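You operate a simulated robot arm through the tools that you are given. There is no shell and no other tool.

You are at the controls of a simulated robot arm. One attempt, no reset.

JOB
Unload the small white arc and cool it on the fan rack.
Fine: vacuum lever off before the lid moves; hold lever off, slide the lid back and leave both so; arc on top of the rack, knob of the fan rack on.
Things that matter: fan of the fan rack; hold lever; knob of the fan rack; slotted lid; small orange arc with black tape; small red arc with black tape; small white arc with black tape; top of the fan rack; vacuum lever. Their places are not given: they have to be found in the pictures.

The check looks at the end state, three seconds after you hand in, the way a careful person would. Anything else that was tipped, shoved, dropped, spilled or broken makes it a failure. A push-on lid holds only when it is set on centred and level and pressed home; a screw cap is set on level and turned clockwise until tight.

ROBOT AND FRAMES
A 7-joint arm with a two-finger parallel gripper, fixed in place. Base frame: the origin is on the floor under the middle of its stand, x ahead of it, y to its left, z up. Lengths are in cm, angles in rad, forces in N, time in s.
It reaches about 124.7 cm from its shoulder. Its first joint turns from -2.304 to 2.304 rad. Payload 3.91 kg.
Tool frame: the origin (TCP) lies between the finger pads and is the grasp point; the fingertips stand 3 cm ahead of it; z points along the fingers, y is the line along which they close. The gripper opens to 11 cm. The fingers are 2 cm wide and 1 cm thick; the gripper's body (4.8 by 11.2 cm) begins 5.5 cm behind the TCP.
Orientation is that of the tool frame in the base frame, as a unit quaternion [w, x, y, z]. With the fingers straight down and closing along the base's y, the tool's x points along the base's -x, its y along +y and its z along -z.

CONTROLS
- The arm moves only by the tool servo_tool. Its argument "moves" is a list of rows, each an object of numbers (a shift or turn left out is 0, a gripper value left out holds the last): "tx", "ty", "tz": the shift along the tool's x, y, z in cm; "rx", "ry", "rz": the turn, a rotation vector about the tool's x, y, z in rad. In form: [{"tx": .., "ty": .., "tz": .., "rx": .., "ry": .., "rz": ..}, ...]. A call has 1 to 20 rows; each row is the pose to reach, as a shift and turn from the pose commanded when the call began, along the tool's axes at that moment. "claw" is the closure, from 0 (fully open) to 1 (shut), set as the call begins (left out, the last holds). Each row takes 0.2 s and may step no farther than 5 cm and 0.15 rad from the row before; otherwise, or with a gripper value out of range, the whole call is refused. Where a pose cannot be reached the arm comes as near as it can. A force on the tool above 40 N (or 10 N above the force at the start of the call, whichever is more), or a blocked arm, ends the call early, and 0.2 s more pass. The fingers move at their own pace (about 10.8 cm/s each) and stop on an object; they squeeze with about 36 N. The grip force told is the motor's: it shows also when the fingers shut on nothing. Time passes only in rows, and 0.2 s behind the last, so rows that repeat a pose let the fingers close. The reply holds the time, the measured pose of the TCP, the force on the tool along the base axes, the opening and the grip force, in the units named above and with some noise, with the torque about the TCP (base axes, N m) and any sound that the robot's microphone picked up.
- Cameras (640 x 400 px; columns grow to the right, rows downward): "scene" is fixed at [22.04, -50.01, 162.94]; the picture's right is [0.91, -0.41, 0.00], its down [-0.27, -0.59, -0.76] and it looks along [0.31, 0.69, -0.65] (base axes); focal length 342 px, centre (320, 200). "wrist" rides on the gripper at [7.2, 1.7, -10.3] in the tool frame; the picture's right is [-0.23, 0.97, 0.00], its down [-0.76, -0.18, -0.62] and it looks along [-0.61, -0.14, 0.78] (tool axes); focal length 222 px, centre (320, 200).
- get_image(camera): a new picture of that camera. No time passes.
- locate(camera, pixels): for up to 12 pixels [column, row] of the newest picture of that camera ("zoom" is the newest enlarged one), the place [x, y, z] in the base frame of the surface seen there, good to about 0.2 cm. No time passes.
- close_up(camera, box): a new picture of the part [left, top, right, bottom] of that camera's present view, enlarged. No time passes.
- sign_off(): hands the job in; it is judged then, once.

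Unless the task says otherwise, let go and move clear before handing in.

The tools are called after ">>>" as a command line: name --argument value ..., lists and objects as JSON in quotes. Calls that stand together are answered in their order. servo_tool: Moves the arm, as the interface text tells. Its arguments: {"type":"object","properties":{"moves":{"type":"array","items":{"type":"object","properties":{"tx":{"type":"number"},"ty":{"type":"number"},"tz":{"type":"number"},"rx":{"type":"number"},"ry":{"type":"number"},"rz":{"type":"number"}}}},"claw":{"type":"number"}},"required":["moves"]} The other tools are called the same way: get_image (camera) takes a picture; locate (camera, pixels) gives the place of the surface under pixels of a picture; close_up (camera, box) takes an enlarged picture of a part of a camera's view; sign_off () hands the job in.

At the start:

```text
t: 0.0
eef_pos: [57.99, 0.14, 128.9]
tcp_rot: [0.0, 0.001, 1.0, 0.0]
wrist_force: [0.4, -0.4, -0.4]
torque: [0.03, 0.0, 0.01]
gripper_width: 11.0
gripper_force: 0.0
```

scene: 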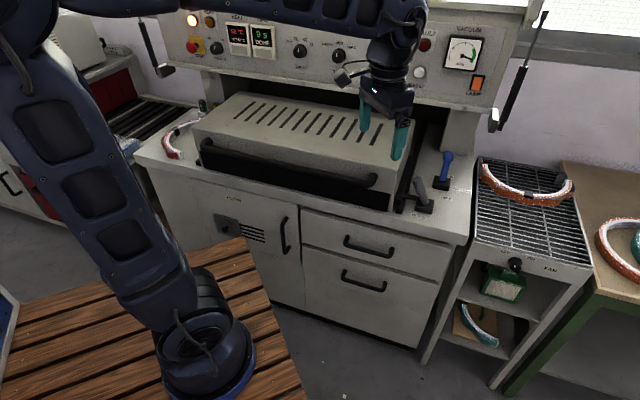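
wrist: 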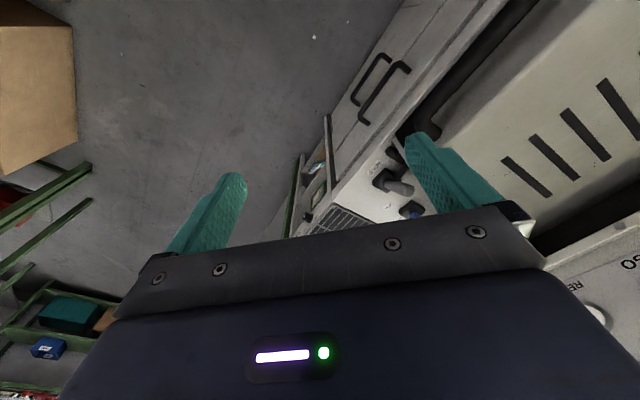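

The scene shows a machine with a slotted lid (~300,140), two levers near (420,195) and (445,165), and a fan rack at right (530,215) with an arc on it already. I'll take enlarged looks at these parts.

>>> close_up --camera "scene" --box '[380, 130, 480, 230]'

>>> close_up --camera "scene" --box '[420, 140, 640, 380]'

>>> close_up --camera "scene" --box '[140, 70, 440, 250]'

>>> close_up --camera "scene" --box '[160, 0, 560, 140]'

```text
4.00 times, centred on (430, 180) of scene
```

zoom: 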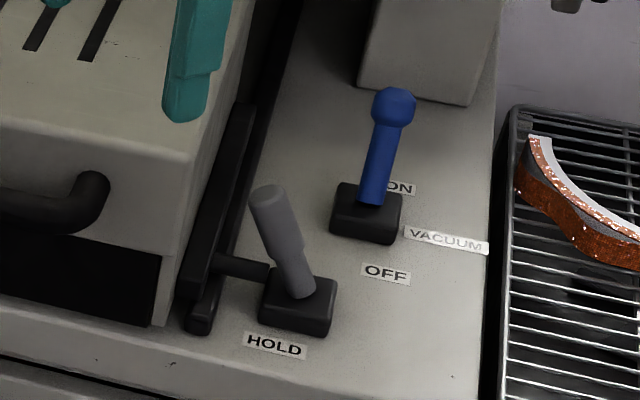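

```text
1.67 times, centred on (530, 260) of scene
```

zoom: 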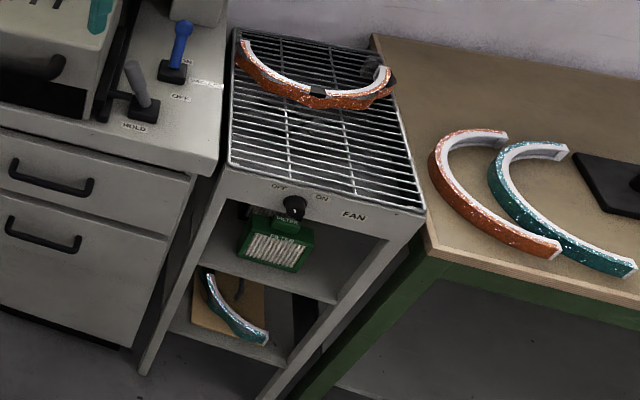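

```text
2.13 times, centred on (290, 160) of scene
```

zoom: 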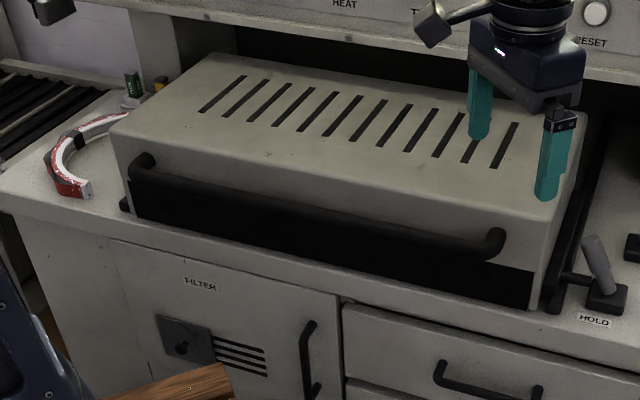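

```text
1.60 times, centred on (360, 70) of scene
```

zoom: 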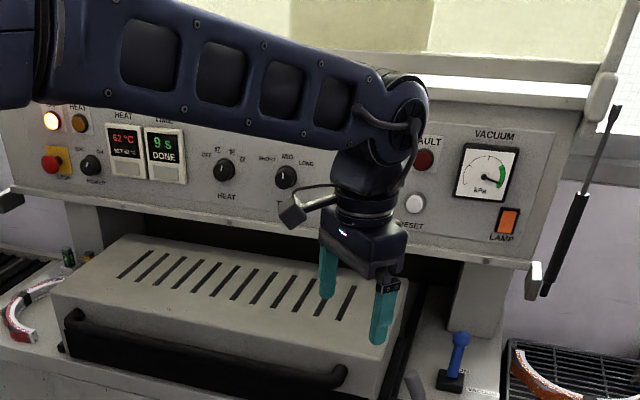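

The lid with its handle is shut on rails, the blue vacuum lever is toward ON, the grey hold lever stands by the right rail. I'll measure these points.

>>> close_up --camera "scene" --box '[380, 130, 480, 230]'

>>> locate --camera "zoom" --pixels '[[393, 105], [380, 165], [368, 200], [265, 195], [285, 250], [302, 290], [380, 188], [400, 188], [387, 273], [275, 345], [330, 280], [240, 262]]'

>>> locate --camera "scene" --pixels '[[205, 146], [290, 165], [372, 180], [240, 95], [195, 130], [400, 165], [385, 206], [200, 167], [300, 125], [395, 210], [425, 125], [325, 120]]'

>>> locate --camera "scene" --pixels '[[515, 264], [485, 168], [530, 192], [570, 182], [480, 240], [590, 265], [475, 160], [565, 165], [170, 140], [497, 250], [530, 257], [530, 225]]'

```text
4.00 times, centred on (430, 180) of scene
```

zoom: 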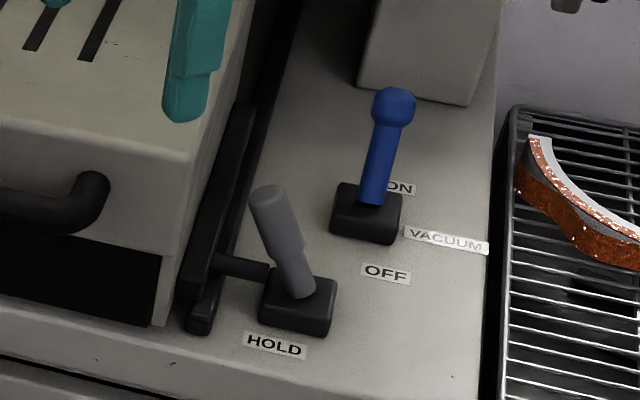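

```text
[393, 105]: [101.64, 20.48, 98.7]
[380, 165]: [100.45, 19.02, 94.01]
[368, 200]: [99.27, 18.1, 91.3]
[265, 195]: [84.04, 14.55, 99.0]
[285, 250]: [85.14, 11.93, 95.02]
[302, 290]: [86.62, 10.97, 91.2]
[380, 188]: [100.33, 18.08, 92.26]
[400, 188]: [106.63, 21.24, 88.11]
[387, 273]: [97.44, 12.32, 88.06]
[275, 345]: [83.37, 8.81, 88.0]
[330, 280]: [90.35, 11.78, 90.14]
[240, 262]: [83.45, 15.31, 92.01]
```

```text
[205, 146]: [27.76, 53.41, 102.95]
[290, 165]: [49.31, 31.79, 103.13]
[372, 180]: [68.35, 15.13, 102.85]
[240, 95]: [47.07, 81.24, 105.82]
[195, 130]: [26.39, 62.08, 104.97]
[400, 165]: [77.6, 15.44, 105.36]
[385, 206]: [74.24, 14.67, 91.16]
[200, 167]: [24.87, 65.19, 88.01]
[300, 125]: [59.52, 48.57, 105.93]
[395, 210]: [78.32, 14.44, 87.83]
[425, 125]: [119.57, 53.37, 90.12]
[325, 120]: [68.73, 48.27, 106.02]
```

```text
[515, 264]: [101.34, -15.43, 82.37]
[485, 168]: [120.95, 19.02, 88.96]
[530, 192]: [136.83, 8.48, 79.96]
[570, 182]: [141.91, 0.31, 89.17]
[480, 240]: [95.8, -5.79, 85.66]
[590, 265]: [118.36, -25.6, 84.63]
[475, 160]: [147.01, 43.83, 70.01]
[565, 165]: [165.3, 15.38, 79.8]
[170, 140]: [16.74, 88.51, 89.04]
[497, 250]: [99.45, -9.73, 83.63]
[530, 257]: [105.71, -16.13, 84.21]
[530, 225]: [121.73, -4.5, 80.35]
```

Machine axes come out near 45° (front edge runs along about [0.73,-0.69], back is about [0.69,0.73]). I'll measure the overhead panel, lid edges and the rack/knob more closely.

>>> locate --camera "scene" --pixels '[[215, 66], [480, 100], [440, 95], [445, 30], [210, 95], [235, 95], [450, 140], [300, 50], [490, 20], [420, 72], [190, 62], [408, 140]]'

>>> close_up --camera "scene" --box '[465, 225, 605, 313]'

>>> locate --camera "zoom" --pixels '[[230, 180], [215, 165], [250, 185], [235, 205], [195, 130], [310, 165], [390, 210], [200, 190], [280, 200], [100, 110], [400, 180], [225, 165]]'

>>> close_up --camera "scene" --box '[460, 140, 620, 240]'

```text
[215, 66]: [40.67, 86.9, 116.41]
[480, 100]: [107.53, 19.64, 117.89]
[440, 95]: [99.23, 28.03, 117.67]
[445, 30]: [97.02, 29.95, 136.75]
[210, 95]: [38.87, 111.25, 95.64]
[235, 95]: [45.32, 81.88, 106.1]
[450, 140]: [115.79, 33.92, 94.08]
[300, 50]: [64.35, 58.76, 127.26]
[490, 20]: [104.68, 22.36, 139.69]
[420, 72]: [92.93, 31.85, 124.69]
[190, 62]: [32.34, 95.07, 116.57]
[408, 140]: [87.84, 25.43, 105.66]
```

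```text
4.55 times, centred on (535, 269) of scene
```

zoom: 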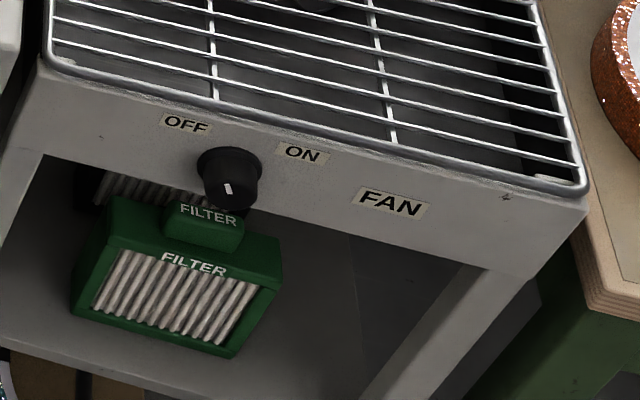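

```text
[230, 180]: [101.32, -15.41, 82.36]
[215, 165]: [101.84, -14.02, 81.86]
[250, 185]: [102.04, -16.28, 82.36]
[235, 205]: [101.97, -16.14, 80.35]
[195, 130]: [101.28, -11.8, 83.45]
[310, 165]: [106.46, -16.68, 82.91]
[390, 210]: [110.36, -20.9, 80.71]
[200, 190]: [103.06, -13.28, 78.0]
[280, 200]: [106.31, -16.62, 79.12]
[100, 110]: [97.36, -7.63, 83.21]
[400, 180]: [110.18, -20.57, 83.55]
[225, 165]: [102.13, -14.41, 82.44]
```

```text
4.00 times, centred on (540, 190) of scene
```

zoom: 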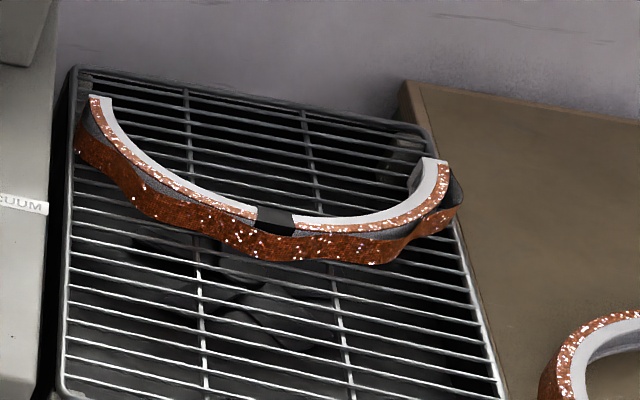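

The vacuum lever leans back (ON) with its ball near [102,21,98]; the hold lever leans left with tip near [84,15,98]; panel front edge sits at about z 117. I'll turn the gripper 45° to line up with the machine and move above the front of the levers for a wrist view.

>>> servo_tool --moves '[{"tx": -3.5, "ty": 1.2, "tz": 1.2, "rz": -0.08}, {"tx": -7, "ty": 2.5, "tz": 2.4, "rz": -0.16}, {"tx": -10.5, "ty": 3.7, "tz": 3.6, "rz": -0.24}, {"tx": -14, "ty": 5, "tz": 4.8, "rz": -0.32}, {"tx": -17.5, "ty": 6.2, "tz": 6, "rz": -0.4}, {"tx": -21, "ty": 7.5, "tz": 7.2, "rz": -0.48}, {"tx": -24.5, "ty": 8.7, "tz": 8.4, "rz": -0.56}, {"tx": -28, "ty": 10, "tz": 9.6, "rz": -0.64}, {"tx": -30, "ty": 10.5, "tz": 10.8, "rz": -0.72}, {"tx": -31, "ty": 11, "tz": 12, "rz": -0.785}]' --claw 0.3

>>> get_image --camera "scene"

>>> get_image --camera "wrist"

```text
t: 2.2
eef_pos: [89.13, 11.12, 116.86]
tcp_rot: [0.0, -0.383, 0.924, 0.0]
wrist_force: [0.1, 0.1, 0.8]
torque: [0.02, -0.03, 0.0]
gripper_width: 7.7
gripper_force: 0.0
```

```text
taken
```

scene: 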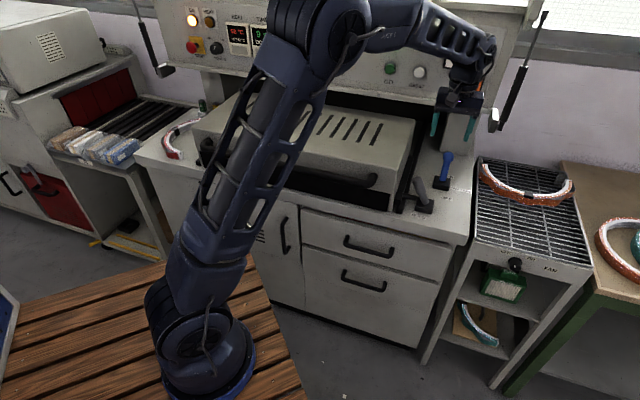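

```text
taken
```

wrist: 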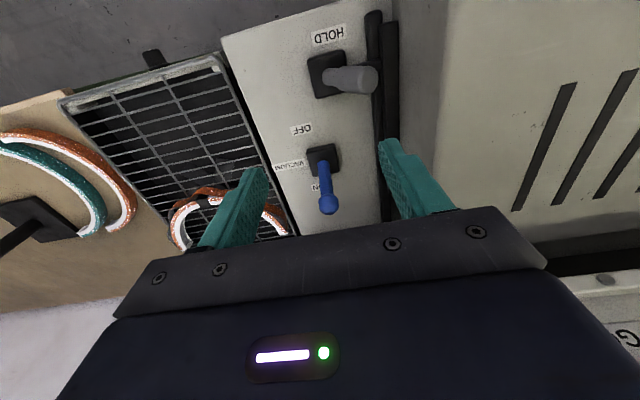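

The wrist view shows the blue lever ball at (328,203), its OFF label at (300,130), and the grey hold lever tip at (370,78). I'll measure them from this side too.

>>> locate --camera "wrist" --pixels '[[328, 203], [326, 180], [320, 160], [323, 150], [372, 78], [345, 80], [328, 76], [300, 130], [328, 36], [378, 60], [392, 60], [410, 120]]'

>>> close_up --camera "wrist" --box '[240, 10, 440, 230]'

```text
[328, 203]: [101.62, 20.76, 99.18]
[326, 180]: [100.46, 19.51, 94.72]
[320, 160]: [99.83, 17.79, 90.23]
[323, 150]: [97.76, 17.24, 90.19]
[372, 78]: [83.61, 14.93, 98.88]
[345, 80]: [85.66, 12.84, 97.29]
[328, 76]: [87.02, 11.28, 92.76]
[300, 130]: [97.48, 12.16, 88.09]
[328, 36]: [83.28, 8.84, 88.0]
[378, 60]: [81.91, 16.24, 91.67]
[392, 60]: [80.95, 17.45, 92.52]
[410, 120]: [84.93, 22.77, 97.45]
```

```text
1.82 times, centred on (340, 120) of wrist
```

zoom: 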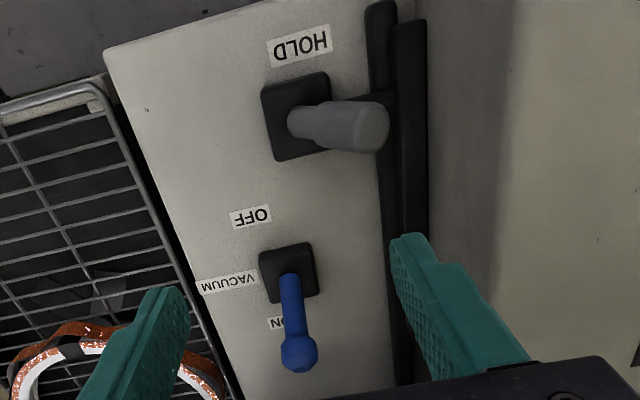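

Readings agree: blue ball centre is about [101.9,21.0,98.2]. I'll tilt the gripper (fingers toward the back) and stop just short of the ball with the fingers on either side.

>>> servo_tool --moves '[{"tx": -3, "ty": -0.5, "tz": 2.5, "ry": -0.1}, {"tx": -6, "ty": -1, "tz": 5, "ry": -0.2}, {"tx": -8.5, "ty": -1.5, "tz": 7.5, "ry": -0.3}, {"tx": -10.5, "ty": -2, "tz": 9.5, "ry": -0.4}, {"tx": -12.2, "ty": -2, "tz": 11.6, "ry": -0.5}]' --claw 0.45

>>> get_image --camera "scene"

>>> get_image --camera "wrist"

```text
t: 3.4
eef_pos: [98.99, 18.3, 105.24]
tcp_rot: [0.23, -0.371, 0.895, 0.096]
wrist_force: [-0.6, 0.9, 1.1]
torque: [-0.06, -0.03, 0.0]
gripper_width: 6.07
gripper_force: 0.0
```

```text
taken
```

scene: 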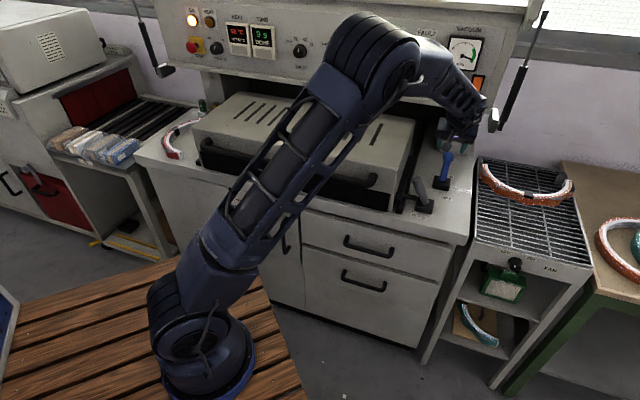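

```text
taken
```

wrist: 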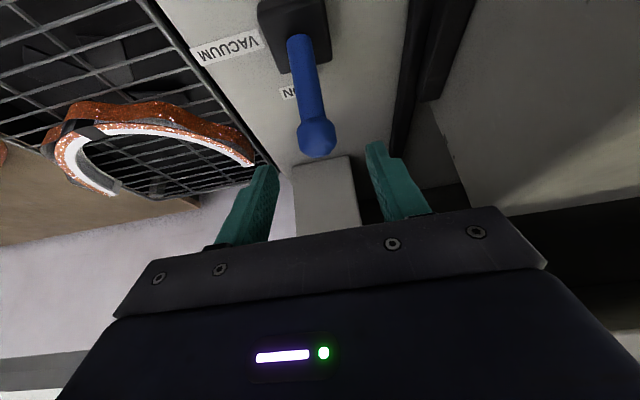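

The ball at (317,137) lies between the two open fingers. I'll check its location once more and look closely at clearance around the wrist before descending.

>>> locate --camera "wrist" --pixels '[[317, 137], [317, 148], [308, 100], [262, 190], [375, 170]]'

>>> close_up --camera "scene" --box '[380, 60, 520, 220]'

```text
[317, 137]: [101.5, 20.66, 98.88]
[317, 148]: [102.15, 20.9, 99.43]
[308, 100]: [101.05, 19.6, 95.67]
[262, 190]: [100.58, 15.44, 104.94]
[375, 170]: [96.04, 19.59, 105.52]
```

```text
2.50 times, centred on (450, 140) of scene
```

zoom: 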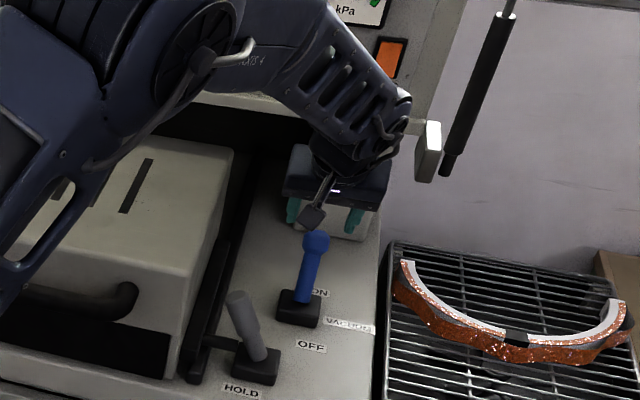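

>>> locate --camera "zoom" --pixels '[[425, 150], [432, 130], [400, 100], [370, 90], [395, 150], [340, 150], [300, 60], [375, 200], [400, 125], [300, 215]]'

```text
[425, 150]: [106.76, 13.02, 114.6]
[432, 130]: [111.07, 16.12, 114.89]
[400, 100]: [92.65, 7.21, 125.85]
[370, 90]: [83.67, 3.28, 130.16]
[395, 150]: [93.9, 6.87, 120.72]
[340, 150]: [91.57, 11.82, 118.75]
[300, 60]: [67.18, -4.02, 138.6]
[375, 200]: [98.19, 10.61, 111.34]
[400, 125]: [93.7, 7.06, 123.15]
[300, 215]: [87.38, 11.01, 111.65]
```

Clearance is fine: the hanging piece is at u≈66, the gripper's edge stays below u≈62. I'll advance 8 cm along the fingers and close on the ball.

>>> servo_tool --moves '[{"tz": 2.5}, {"tz": 5}, {"tz": 7}, {"tz": 8}]'

>>> get_image --camera "wrist"

```text
t: 4.4
eef_pos: [101.87, 21.09, 98.21]
tcp_rot: [0.229, -0.37, 0.895, 0.095]
wrist_force: [0.0, 0.9, 0.5]
torque: [-0.01, 0.02, 0.0]
gripper_width: 6.07
gripper_force: 0.1
```

```text
taken
```

wrist: 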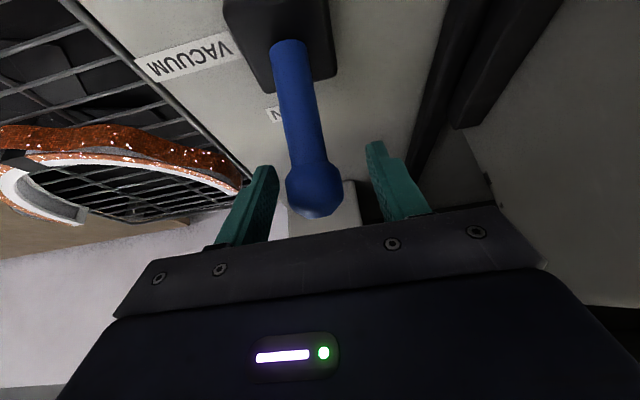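

The ball sits squarely between the pads. I close the gripper on it.

>>> servo_tool --moves '[{"tz": 0}, {"tz": 0}, {"tz": 0}]' --claw 1

```text
t: 5.3
eef_pos: [101.99, 20.7, 98.25]
tcp_rot: [0.23, -0.369, 0.896, 0.093]
wrist_force: [7.8, -0.1, -4.3]
torque: [0.35, -0.27, -0.02]
gripper_width: 3.38
gripper_force: 45.2
stopped in row 3: the force on the tool passed its limit at 41 N (the readings are from after the stop); the commanded pose is now the measured one
```

Ball is gripped (3.38 cm). I'll draw the lever forward along its arc toward OFF.

>>> servo_tool --moves '[{"tx": 0.71, "tz": -0.79}, {"tx": 1.47, "tz": -1.49}, {"tx": 2.28, "tz": -2.08}, {"tx": 3.13, "tz": -2.61}, {"tx": 4.04, "tz": -3.04}, {"tx": 4.98, "tz": -3.4}, {"tx": 5.98, "tz": -3.66}, {"tx": 7.02, "tz": -3.83}]'

>>> get_image --camera "scene"

>>> get_image --camera "wrist"

```text
t: 7.1
eef_pos: [96.35, 15.13, 98.42]
tcp_rot: [0.23, -0.368, 0.896, 0.093]
wrist_force: [-0.2, 0.7, 0.2]
torque: [0.0, -0.03, -0.01]
gripper_width: 0.0
gripper_force: 37.4
```

```text
taken
```

scene: 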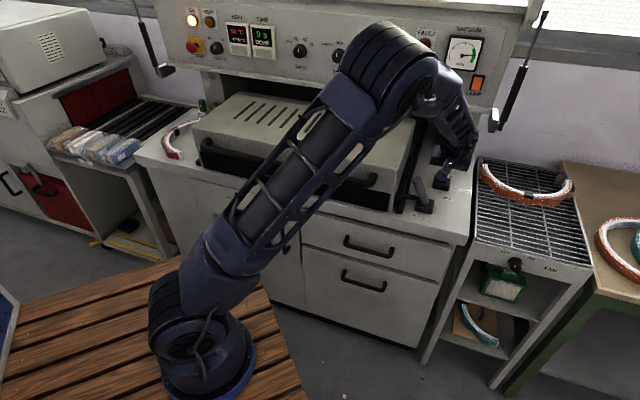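

```text
taken
```

wrist: 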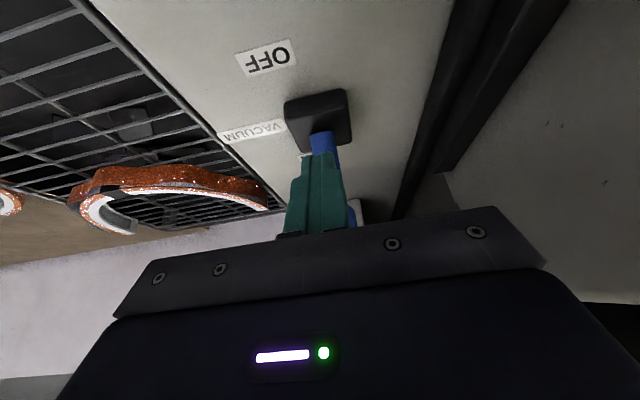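

The grip slipped off (opening is 0); I'll look at how the lever stands now.

>>> close_up --camera "scene" --box '[390, 110, 500, 220]'

>>> close_up --camera "wrist" --box '[220, 30, 460, 250]'

```text
3.64 times, centred on (445, 165) of scene
```

zoom: 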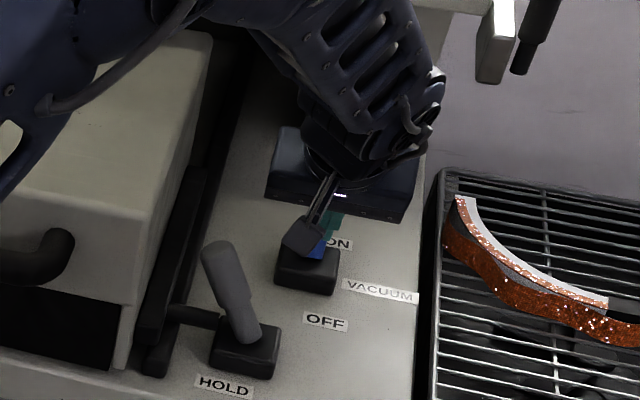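

```text
1.82 times, centred on (340, 140) of wrist
```

zoom: 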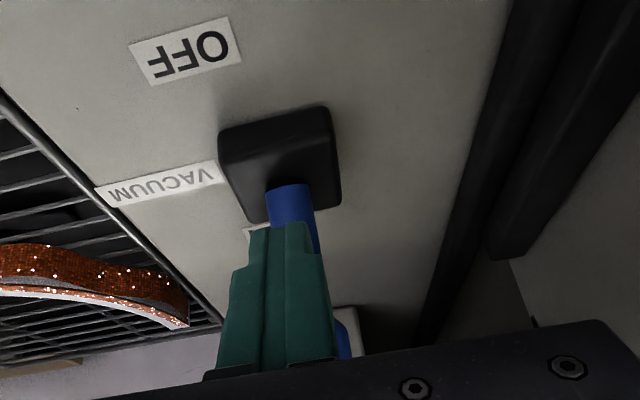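

The lever is stiff and the ball slid out of the pads; the lever still leans to ON. I'll retract, turn the gripper so it closes front-to-back, and hook one finger behind the ball to pull it.

>>> servo_tool --moves '[{"tz": -4.5}, {"tz": -9, "ry": 0.1}, {"tz": -13, "ry": 0.22}, {"tz": -15, "ry": 0.36}, {"tz": -16, "ry": 0.5}]' --claw 0.5

>>> servo_tool --moves '[{"rz": 0.14}, {"rz": 0.28}, {"rz": 0.42}, {"rz": 0.56}, {"rz": 0.7}, {"rz": 0.84}, {"rz": 0.98}, {"rz": 1.12}, {"rz": 1.26}, {"rz": 1.4}, {"rz": 1.5}, {"rz": 1.5708}]' --claw 0

>>> get_image --camera "scene"

>>> get_image --camera "wrist"

```text
t: 8.3
eef_pos: [91.0, 9.62, 112.47]
tcp_rot: [0.001, -0.38, 0.925, -0.003]
wrist_force: [-0.3, -0.5, -0.9]
torque: [0.02, 0.0, 0.02]
gripper_width: 5.49
gripper_force: 0.2
```

```text
t: 10.9
eef_pos: [90.81, 9.67, 112.43]
tcp_rot: [0.002, 0.385, 0.923, 0.0]
wrist_force: [0.3, 0.4, 0.0]
torque: [-0.02, -0.01, 0.01]
gripper_width: 11.0
gripper_force: 0.1
```

```text
taken
```

scene: 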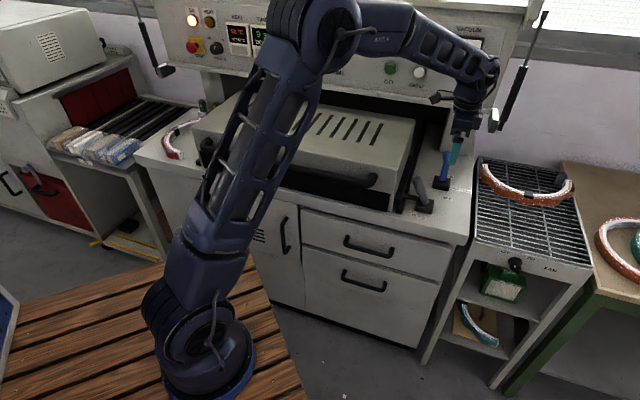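

```text
taken
```

wrist: 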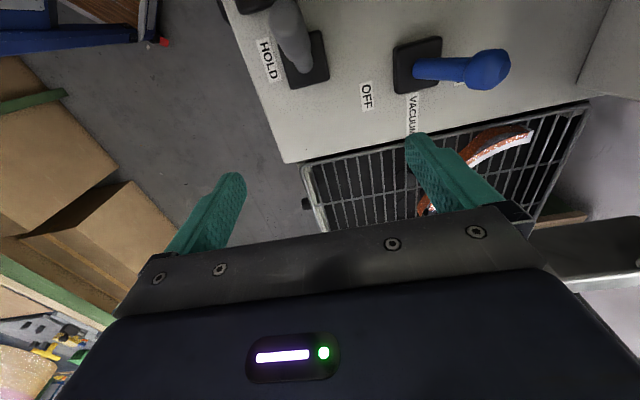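

Gripper is now across front-to-back; the ball is at wrist pixel (490,70). I'll re-measure it.

>>> locate --camera "wrist" --pixels '[[490, 70], [500, 66], [450, 70], [425, 68], [290, 20], [305, 65], [575, 115], [600, 80]]'

>>> close_up --camera "scene" --box '[390, 60, 530, 220]'

```text
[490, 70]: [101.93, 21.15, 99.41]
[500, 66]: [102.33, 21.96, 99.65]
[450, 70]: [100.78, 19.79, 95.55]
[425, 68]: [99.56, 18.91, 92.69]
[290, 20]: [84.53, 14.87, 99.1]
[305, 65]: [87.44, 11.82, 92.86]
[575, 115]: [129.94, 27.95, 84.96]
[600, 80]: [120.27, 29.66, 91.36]
```

```text
2.50 times, centred on (460, 140) of scene
```

zoom: 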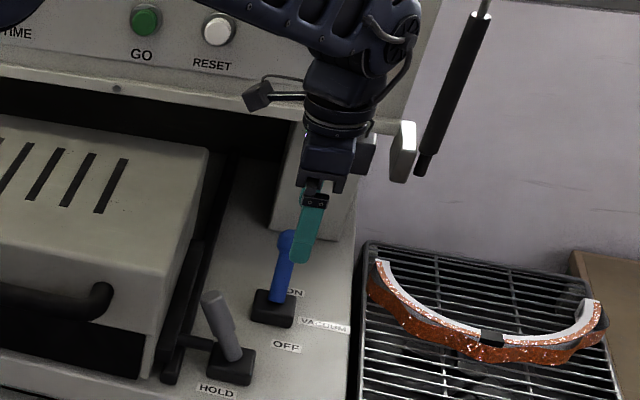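

>>> locate --camera "zoom" --pixels '[[365, 155], [372, 140], [362, 172], [398, 165], [404, 130], [385, 127], [408, 178], [395, 140], [345, 85], [375, 100], [258, 97]]'

```text
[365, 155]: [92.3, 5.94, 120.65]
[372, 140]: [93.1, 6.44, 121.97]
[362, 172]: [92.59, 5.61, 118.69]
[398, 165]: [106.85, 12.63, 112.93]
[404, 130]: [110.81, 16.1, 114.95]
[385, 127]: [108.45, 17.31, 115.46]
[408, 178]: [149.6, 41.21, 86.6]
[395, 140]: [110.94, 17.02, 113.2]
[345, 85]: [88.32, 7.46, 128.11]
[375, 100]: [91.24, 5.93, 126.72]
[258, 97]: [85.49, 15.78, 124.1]
```

Right side of the gripper is at u≈61.3 and the hanging piece starts at u≈64.4, so I'll keep slightly left. Moving over the lever with the back finger past the ball, tilted 0.3 rad.

>>> servo_tool --moves '[{"tx": 0.9, "ty": 3.3, "tz": 1.1, "rx": -0.08}, {"tx": 0.9, "ty": 6.6, "tz": 2.2, "rx": -0.16}, {"tx": 0.9, "ty": 9.9, "tz": 3.3, "rx": -0.24}, {"tx": 0.9, "ty": 13.25, "tz": 4.4, "rx": -0.3}]'

>>> close_up --camera "scene" --box '[390, 60, 530, 220]'

>>> get_image --camera "wrist"

```text
t: 11.9
eef_pos: [99.47, 19.79, 108.06]
tcp_rot: [0.06, 0.38, 0.913, 0.138]
wrist_force: [-27.3, -21.0, 3.9]
torque: [1.42, -1.82, 0.61]
gripper_width: 9.41
gripper_force: 0.0
```

```text
2.50 times, centred on (460, 140) of scene
```

zoom: 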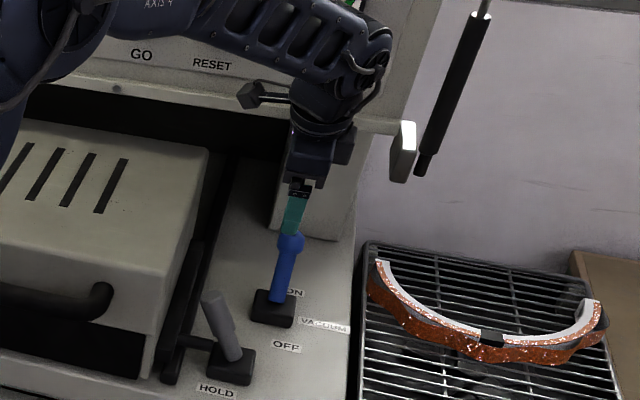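

```text
taken
```

wrist: 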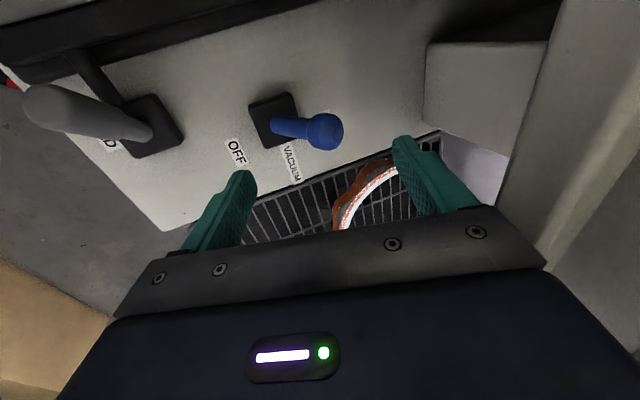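

There is about 34 N pushing the gripper forward: the back finger touches something behind. I'll measure the block near wrist pixels (480,80) and (570,90).

>>> locate --camera "wrist" --pixels '[[440, 80], [480, 80], [530, 80], [440, 130], [560, 60], [560, 150], [600, 200], [430, 50], [545, 40], [415, 165], [400, 140], [325, 130]]'

>>> close_up --camera "wrist" --box '[360, 20, 640, 240]'

```text
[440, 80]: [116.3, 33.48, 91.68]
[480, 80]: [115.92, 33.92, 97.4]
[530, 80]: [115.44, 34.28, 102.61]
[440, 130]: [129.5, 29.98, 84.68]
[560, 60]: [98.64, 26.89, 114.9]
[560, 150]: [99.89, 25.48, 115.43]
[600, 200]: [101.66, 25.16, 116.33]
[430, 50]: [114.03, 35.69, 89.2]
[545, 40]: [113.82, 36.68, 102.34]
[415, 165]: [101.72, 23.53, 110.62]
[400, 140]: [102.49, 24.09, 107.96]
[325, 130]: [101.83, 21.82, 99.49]
```

```text
1.82 times, centred on (500, 130) of wrist
```

zoom: 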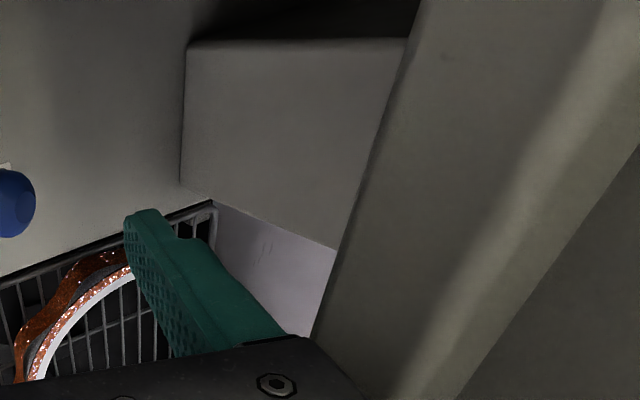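

The finger knuckle touches the panel's lower lip (z≈115, v≈88.7). I'll back off a little, go down below the lip, then move in behind the ball.

>>> servo_tool --moves '[{"ty": -2.2, "tz": 0.36}, {"ty": -3.24, "tz": 3.71}, {"ty": -3.24, "tz": 3.71}]' --claw 0

>>> get_image --camera "wrist"

```text
t: 12.7
eef_pos: [98.19, 18.55, 103.51]
tcp_rot: [0.059, 0.38, 0.913, 0.138]
wrist_force: [0.0, -0.3, 0.1]
torque: [-0.02, 0.03, -0.01]
gripper_width: 11.04
gripper_force: 0.0
```

```text
taken
```

wrist: 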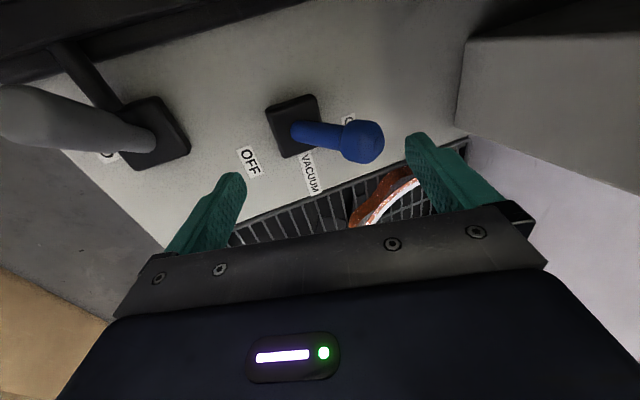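

Free again with full opening. Moving in behind the ball and down to its height.

>>> servo_tool --moves '[{"ty": 1.48, "tz": 0.98}, {"ty": 0.74, "tz": 3.37}, {"ty": 0.14, "tz": 5.28}, {"ty": 0.14, "tz": 5.28}]'

>>> get_image --camera "wrist"

>>> close_up --camera "scene" --box '[390, 60, 530, 220]'

```text
t: 13.7
eef_pos: [99.37, 19.59, 98.36]
tcp_rot: [0.06, 0.38, 0.912, 0.139]
wrist_force: [-0.6, 0.7, 0.0]
torque: [0.01, -0.01, 0.03]
gripper_width: 11.02
gripper_force: 0.0
```

```text
taken
```

wrist: 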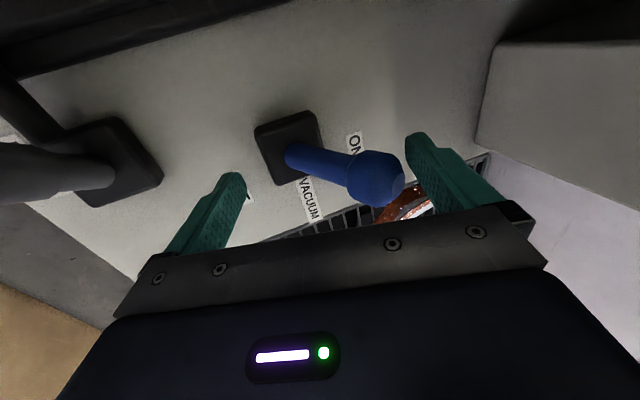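

```text
2.50 times, centred on (460, 140) of scene
```

zoom: 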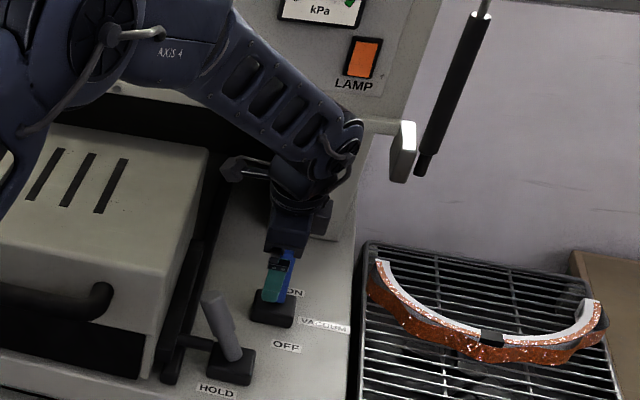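

Ball sits between the fingers with the back finger behind it. I'll pull forward about 10 cm at a slow pace.

>>> servo_tool --moves '[{"ty": -0.96, "tz": -0.3}, {"ty": -1.91, "tz": -0.59}, {"ty": -2.87, "tz": -0.89}, {"ty": -3.82, "tz": -1.18}, {"ty": -4.78, "tz": -1.48}, {"ty": -5.73, "tz": -1.78}, {"ty": -6.69, "tz": -2.07}, {"ty": -7.64, "tz": -2.37}, {"ty": -8.6, "tz": -2.66}, {"ty": -9.55, "tz": -2.96}]'

>>> get_image --camera "wrist"

>>> close_up --camera "scene" --box '[390, 60, 530, 220]'

```text
t: 15.7
eef_pos: [93.4, 13.89, 98.82]
tcp_rot: [0.063, 0.378, 0.913, 0.142]
wrist_force: [6.6, 11.4, 3.0]
torque: [0.15, -0.3, 0.26]
gripper_width: 11.0
gripper_force: 0.4
stopped in row 10: the force on the tool passed its limit at 56 N (the readings are from after the stop); the commanded pose is now the measured one
```

```text
taken
```

wrist: 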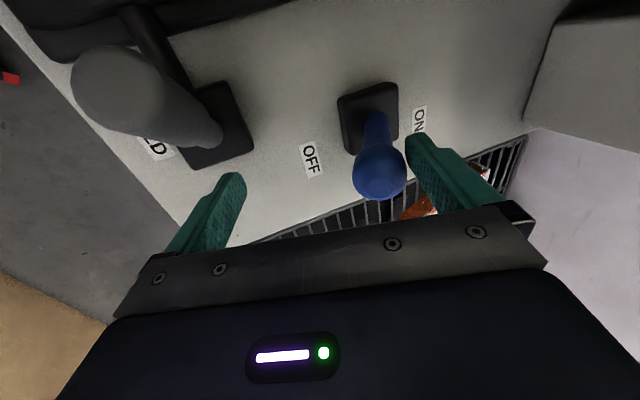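

```text
2.50 times, centred on (460, 140) of scene
```

zoom: 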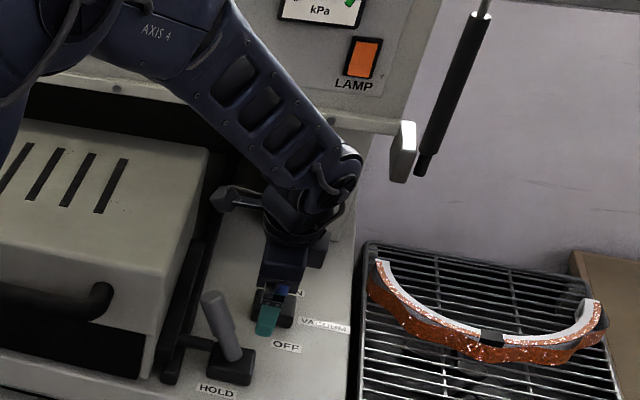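

The call ended on a 56 N spike near the end of travel; the ball has come forward. I'll check where it stands and look at the vacuum gauge.

>>> locate --camera "wrist" --pixels '[[380, 175], [375, 125], [376, 110], [345, 95], [395, 90], [375, 85], [420, 150]]'

>>> close_up --camera "wrist" --box '[280, 60, 480, 230]'

>>> close_up --camera "scene" --box '[400, 20, 520, 120]'

```text
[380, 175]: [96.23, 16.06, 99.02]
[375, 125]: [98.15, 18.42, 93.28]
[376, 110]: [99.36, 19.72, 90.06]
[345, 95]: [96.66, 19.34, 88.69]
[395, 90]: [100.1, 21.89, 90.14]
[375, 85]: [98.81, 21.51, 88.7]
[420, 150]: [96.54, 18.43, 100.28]
```

```text
2.35 times, centred on (380, 145) of wrist
```

zoom: 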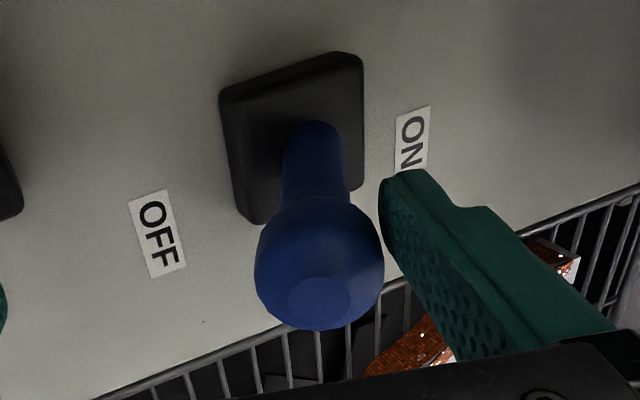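

```text
4.00 times, centred on (460, 70) of scene
```

zoom: 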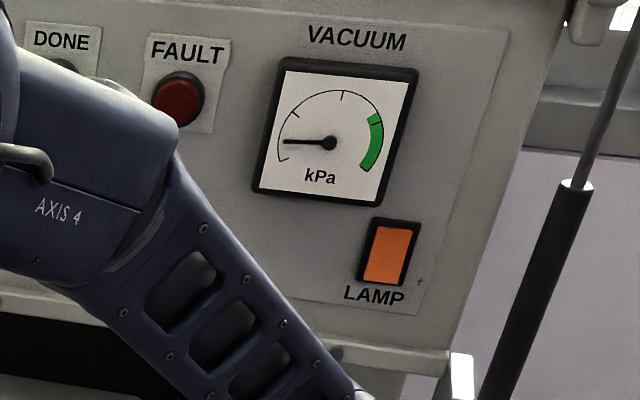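

The gauge needle has dropped from green to near zero, so the vacuum lever is off. I'll lift clear, un-tilt, and turn back so the gripper closes along the lid's width for the hold lever.

>>> servo_tool --moves '[{"ty": 1.0, "tz": -2.0}, {"ty": 2.0, "tz": -5.0}, {"ty": 3.0, "tz": -9, "rx": 0.1}, {"ty": 4.1, "tz": -13.4, "rx": 0.22}, {"ty": 4.1, "tz": -13.4, "rx": 0.3}]'

>>> servo_tool --moves '[{"rz": -0.14}, {"rz": -0.28}, {"rz": -0.42}, {"rz": -0.56}, {"rz": -0.7}, {"rz": -0.84}, {"rz": -0.98}, {"rz": -1.12}, {"rz": -1.26}, {"rz": -1.4}, {"rz": -1.5}, {"rz": -1.5708}]'

>>> get_image --camera "scene"

>>> get_image --camera "wrist"

>>> close_up --camera "scene" --box '[390, 20, 530, 220]'

```text
t: 16.9
eef_pos: [93.19, 13.72, 112.76]
tcp_rot: [0.005, 0.383, 0.924, 0.002]
wrist_force: [0.4, 0.6, 0.9]
torque: [0.03, 0.02, 0.0]
gripper_width: 11.0
gripper_force: 0.0
```

```text
t: 19.5
eef_pos: [93.32, 13.57, 112.69]
tcp_rot: [0.006, -0.383, 0.924, -0.001]
wrist_force: [-0.6, 0.1, 0.0]
torque: [-0.01, 0.01, -0.02]
gripper_width: 10.99
gripper_force: 0.0
```

```text
taken
```

scene: 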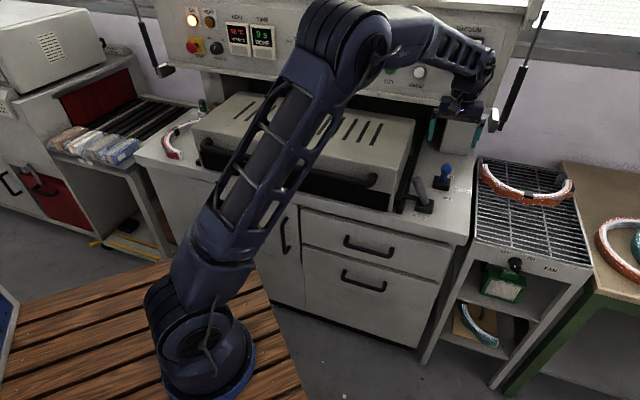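

```text
taken
```

wrist: 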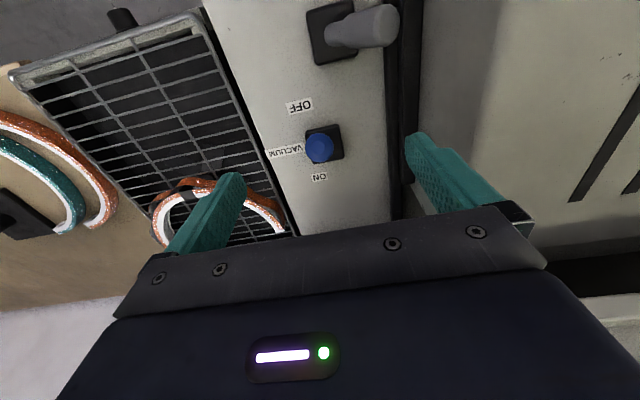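

```text
2.00 times, centred on (460, 120) of scene
```

zoom: 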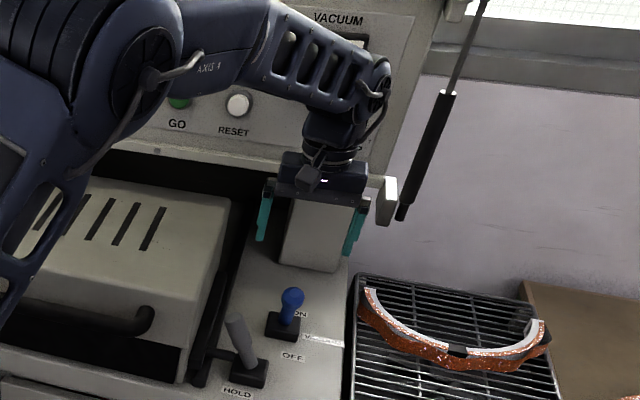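

I'll measure the blue ball's new position to be sure it is past centre.

>>> locate --camera "wrist" --pixels '[[320, 148], [312, 148], [330, 148], [320, 138], [338, 135], [328, 165], [385, 25], [335, 35], [375, 12], [415, 100], [395, 120]]'

>>> locate --camera "zoom" --pixels '[[292, 297], [290, 315], [283, 330], [237, 325], [250, 360]]'

>>> close_up --camera "wrist" --box '[250, 0, 430, 200]'

```text
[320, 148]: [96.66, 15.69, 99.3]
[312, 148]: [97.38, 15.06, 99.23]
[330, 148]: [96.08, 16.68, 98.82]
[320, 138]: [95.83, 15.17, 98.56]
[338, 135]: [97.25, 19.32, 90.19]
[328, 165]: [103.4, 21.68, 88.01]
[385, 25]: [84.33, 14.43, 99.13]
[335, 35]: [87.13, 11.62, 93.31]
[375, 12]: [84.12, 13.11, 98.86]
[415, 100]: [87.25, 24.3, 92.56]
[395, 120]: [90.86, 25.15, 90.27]
```

```text
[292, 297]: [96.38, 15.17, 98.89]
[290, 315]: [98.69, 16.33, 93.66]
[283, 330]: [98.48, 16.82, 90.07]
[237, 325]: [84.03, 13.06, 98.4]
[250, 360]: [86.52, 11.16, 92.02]
```

```text
2.00 times, centred on (340, 100) of wrist
```

zoom: 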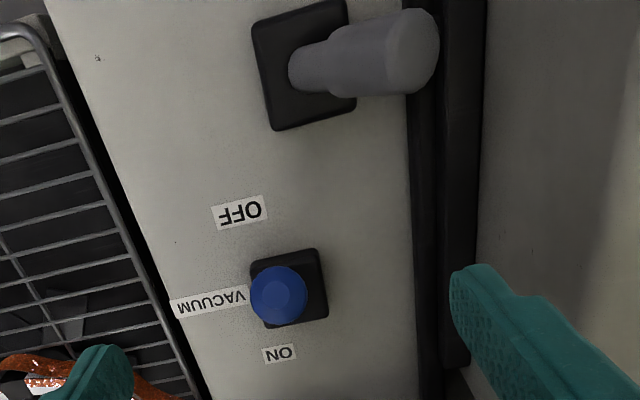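

The vacuum lever is clearly past centre (ball v≈79.4 against base v≈83.4). Next I measure the outline of the grey hold lever's tip.

>>> locate --camera "zoom" --pixels '[[434, 50], [425, 20], [425, 80], [395, 14], [395, 90], [410, 50], [350, 40], [350, 92], [320, 45], [300, 90]]'

```text
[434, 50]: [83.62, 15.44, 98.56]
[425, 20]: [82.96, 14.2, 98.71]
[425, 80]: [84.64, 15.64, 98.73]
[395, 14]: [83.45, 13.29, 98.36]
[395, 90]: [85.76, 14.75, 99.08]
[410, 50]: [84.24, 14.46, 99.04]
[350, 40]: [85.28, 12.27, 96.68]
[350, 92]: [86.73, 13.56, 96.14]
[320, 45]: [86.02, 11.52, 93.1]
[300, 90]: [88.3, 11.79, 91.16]
```

Tip's left edge is u≈48, v≈69.8; lid side is u≈44, so the 1 cm left finger fits between. Moving above, then down with the lever between the open fingers.

>>> servo_tool --moves '[{"tx": 2.5, "ty": 2, "tz": 1}, {"tx": 5, "ty": 3.5, "tz": 2.5}, {"tx": 5.7, "ty": 3.95, "tz": 5.5}, {"tx": 5.7, "ty": 3.95, "tz": 7.5}]' --claw 0

>>> get_image --camera "wrist"

>>> close_up --camera "scene" --box '[360, 80, 500, 220]'

```text
t: 20.5
eef_pos: [86.46, 12.31, 105.12]
tcp_rot: [0.006, -0.382, 0.924, -0.001]
wrist_force: [-0.1, 0.1, 0.0]
torque: [0.02, -0.01, -0.01]
gripper_width: 11.02
gripper_force: 0.1
```

```text
taken
```

wrist: 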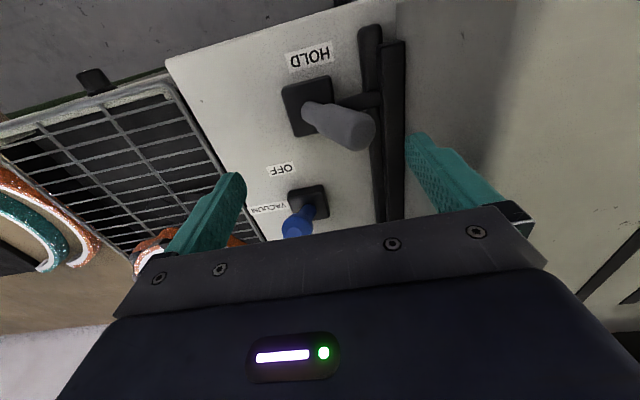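

```text
2.86 times, centred on (430, 150) of scene
```

zoom: 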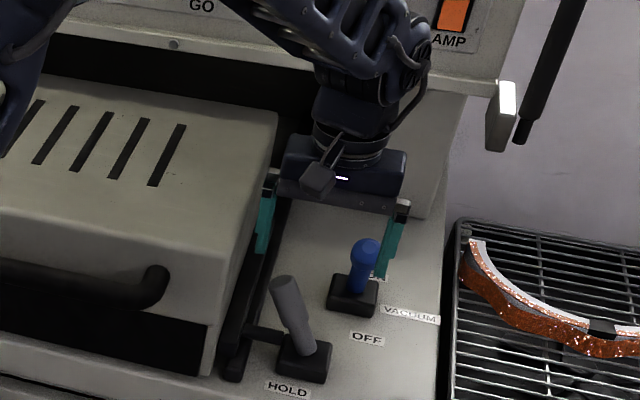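

Aligned (u 52.4, v 69.8). Descending 8 cm around the hold lever.

>>> servo_tool --moves '[{"tz": 3}, {"tz": 6}, {"tz": 8}, {"tz": 8}]'

>>> get_image --camera "wrist"

>>> close_up --camera "scene" --box '[360, 80, 500, 220]'

```text
t: 21.5
eef_pos: [86.32, 12.42, 97.36]
tcp_rot: [0.007, -0.381, 0.924, -0.001]
wrist_force: [-0.1, -0.9, -0.3]
torque: [-0.01, 0.04, -0.02]
gripper_width: 11.02
gripper_force: 0.1
```

```text
taken
```

wrist: 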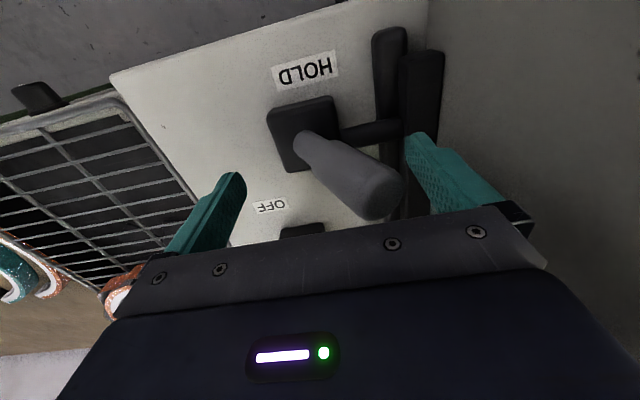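

```text
2.86 times, centred on (430, 150) of scene
```

zoom: 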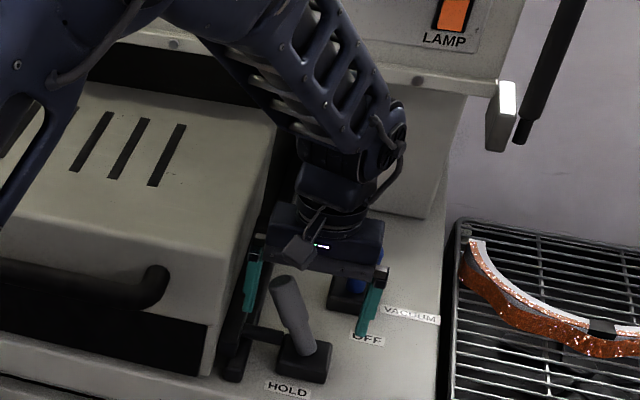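

The lever is between the fingers. Pulling it to the right (away from the lid) 10 cm.

>>> servo_tool --moves '[{"ty": -1}, {"ty": -2}, {"ty": -3}, {"ty": -4}, {"ty": -5}, {"ty": -6}, {"ty": -7}, {"ty": -8}, {"ty": -9}, {"ty": -10}]'

>>> get_image --camera "wrist"

>>> close_up --camera "scene" --box '[360, 80, 500, 220]'

```text
t: 23.3
eef_pos: [91.68, 7.53, 97.18]
tcp_rot: [0.002, -0.385, 0.923, 0.003]
wrist_force: [-5.4, 6.0, -0.2]
torque: [0.14, 0.08, -0.04]
gripper_width: 11.01
gripper_force: 0.0
stopped in row 9: the force on the tool passed its limit at 50 N (the readings are from after the stop); the commanded pose is now the measured one
```

```text
taken
```

wrist: 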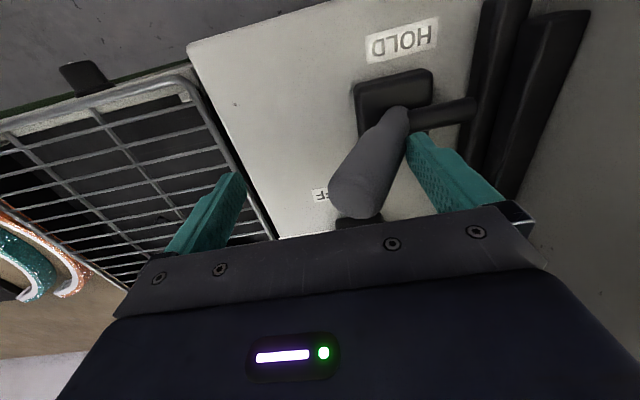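

```text
2.86 times, centred on (430, 150) of scene
```

zoom: 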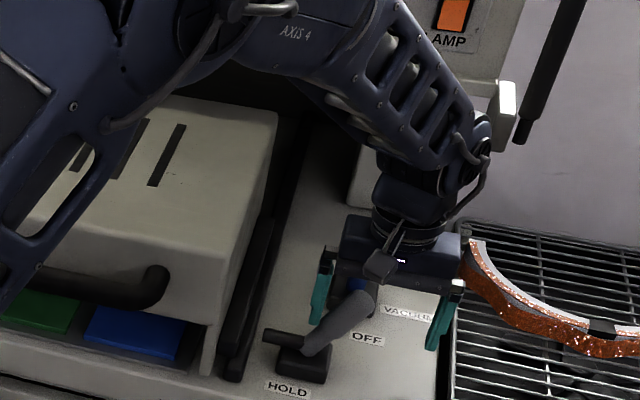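

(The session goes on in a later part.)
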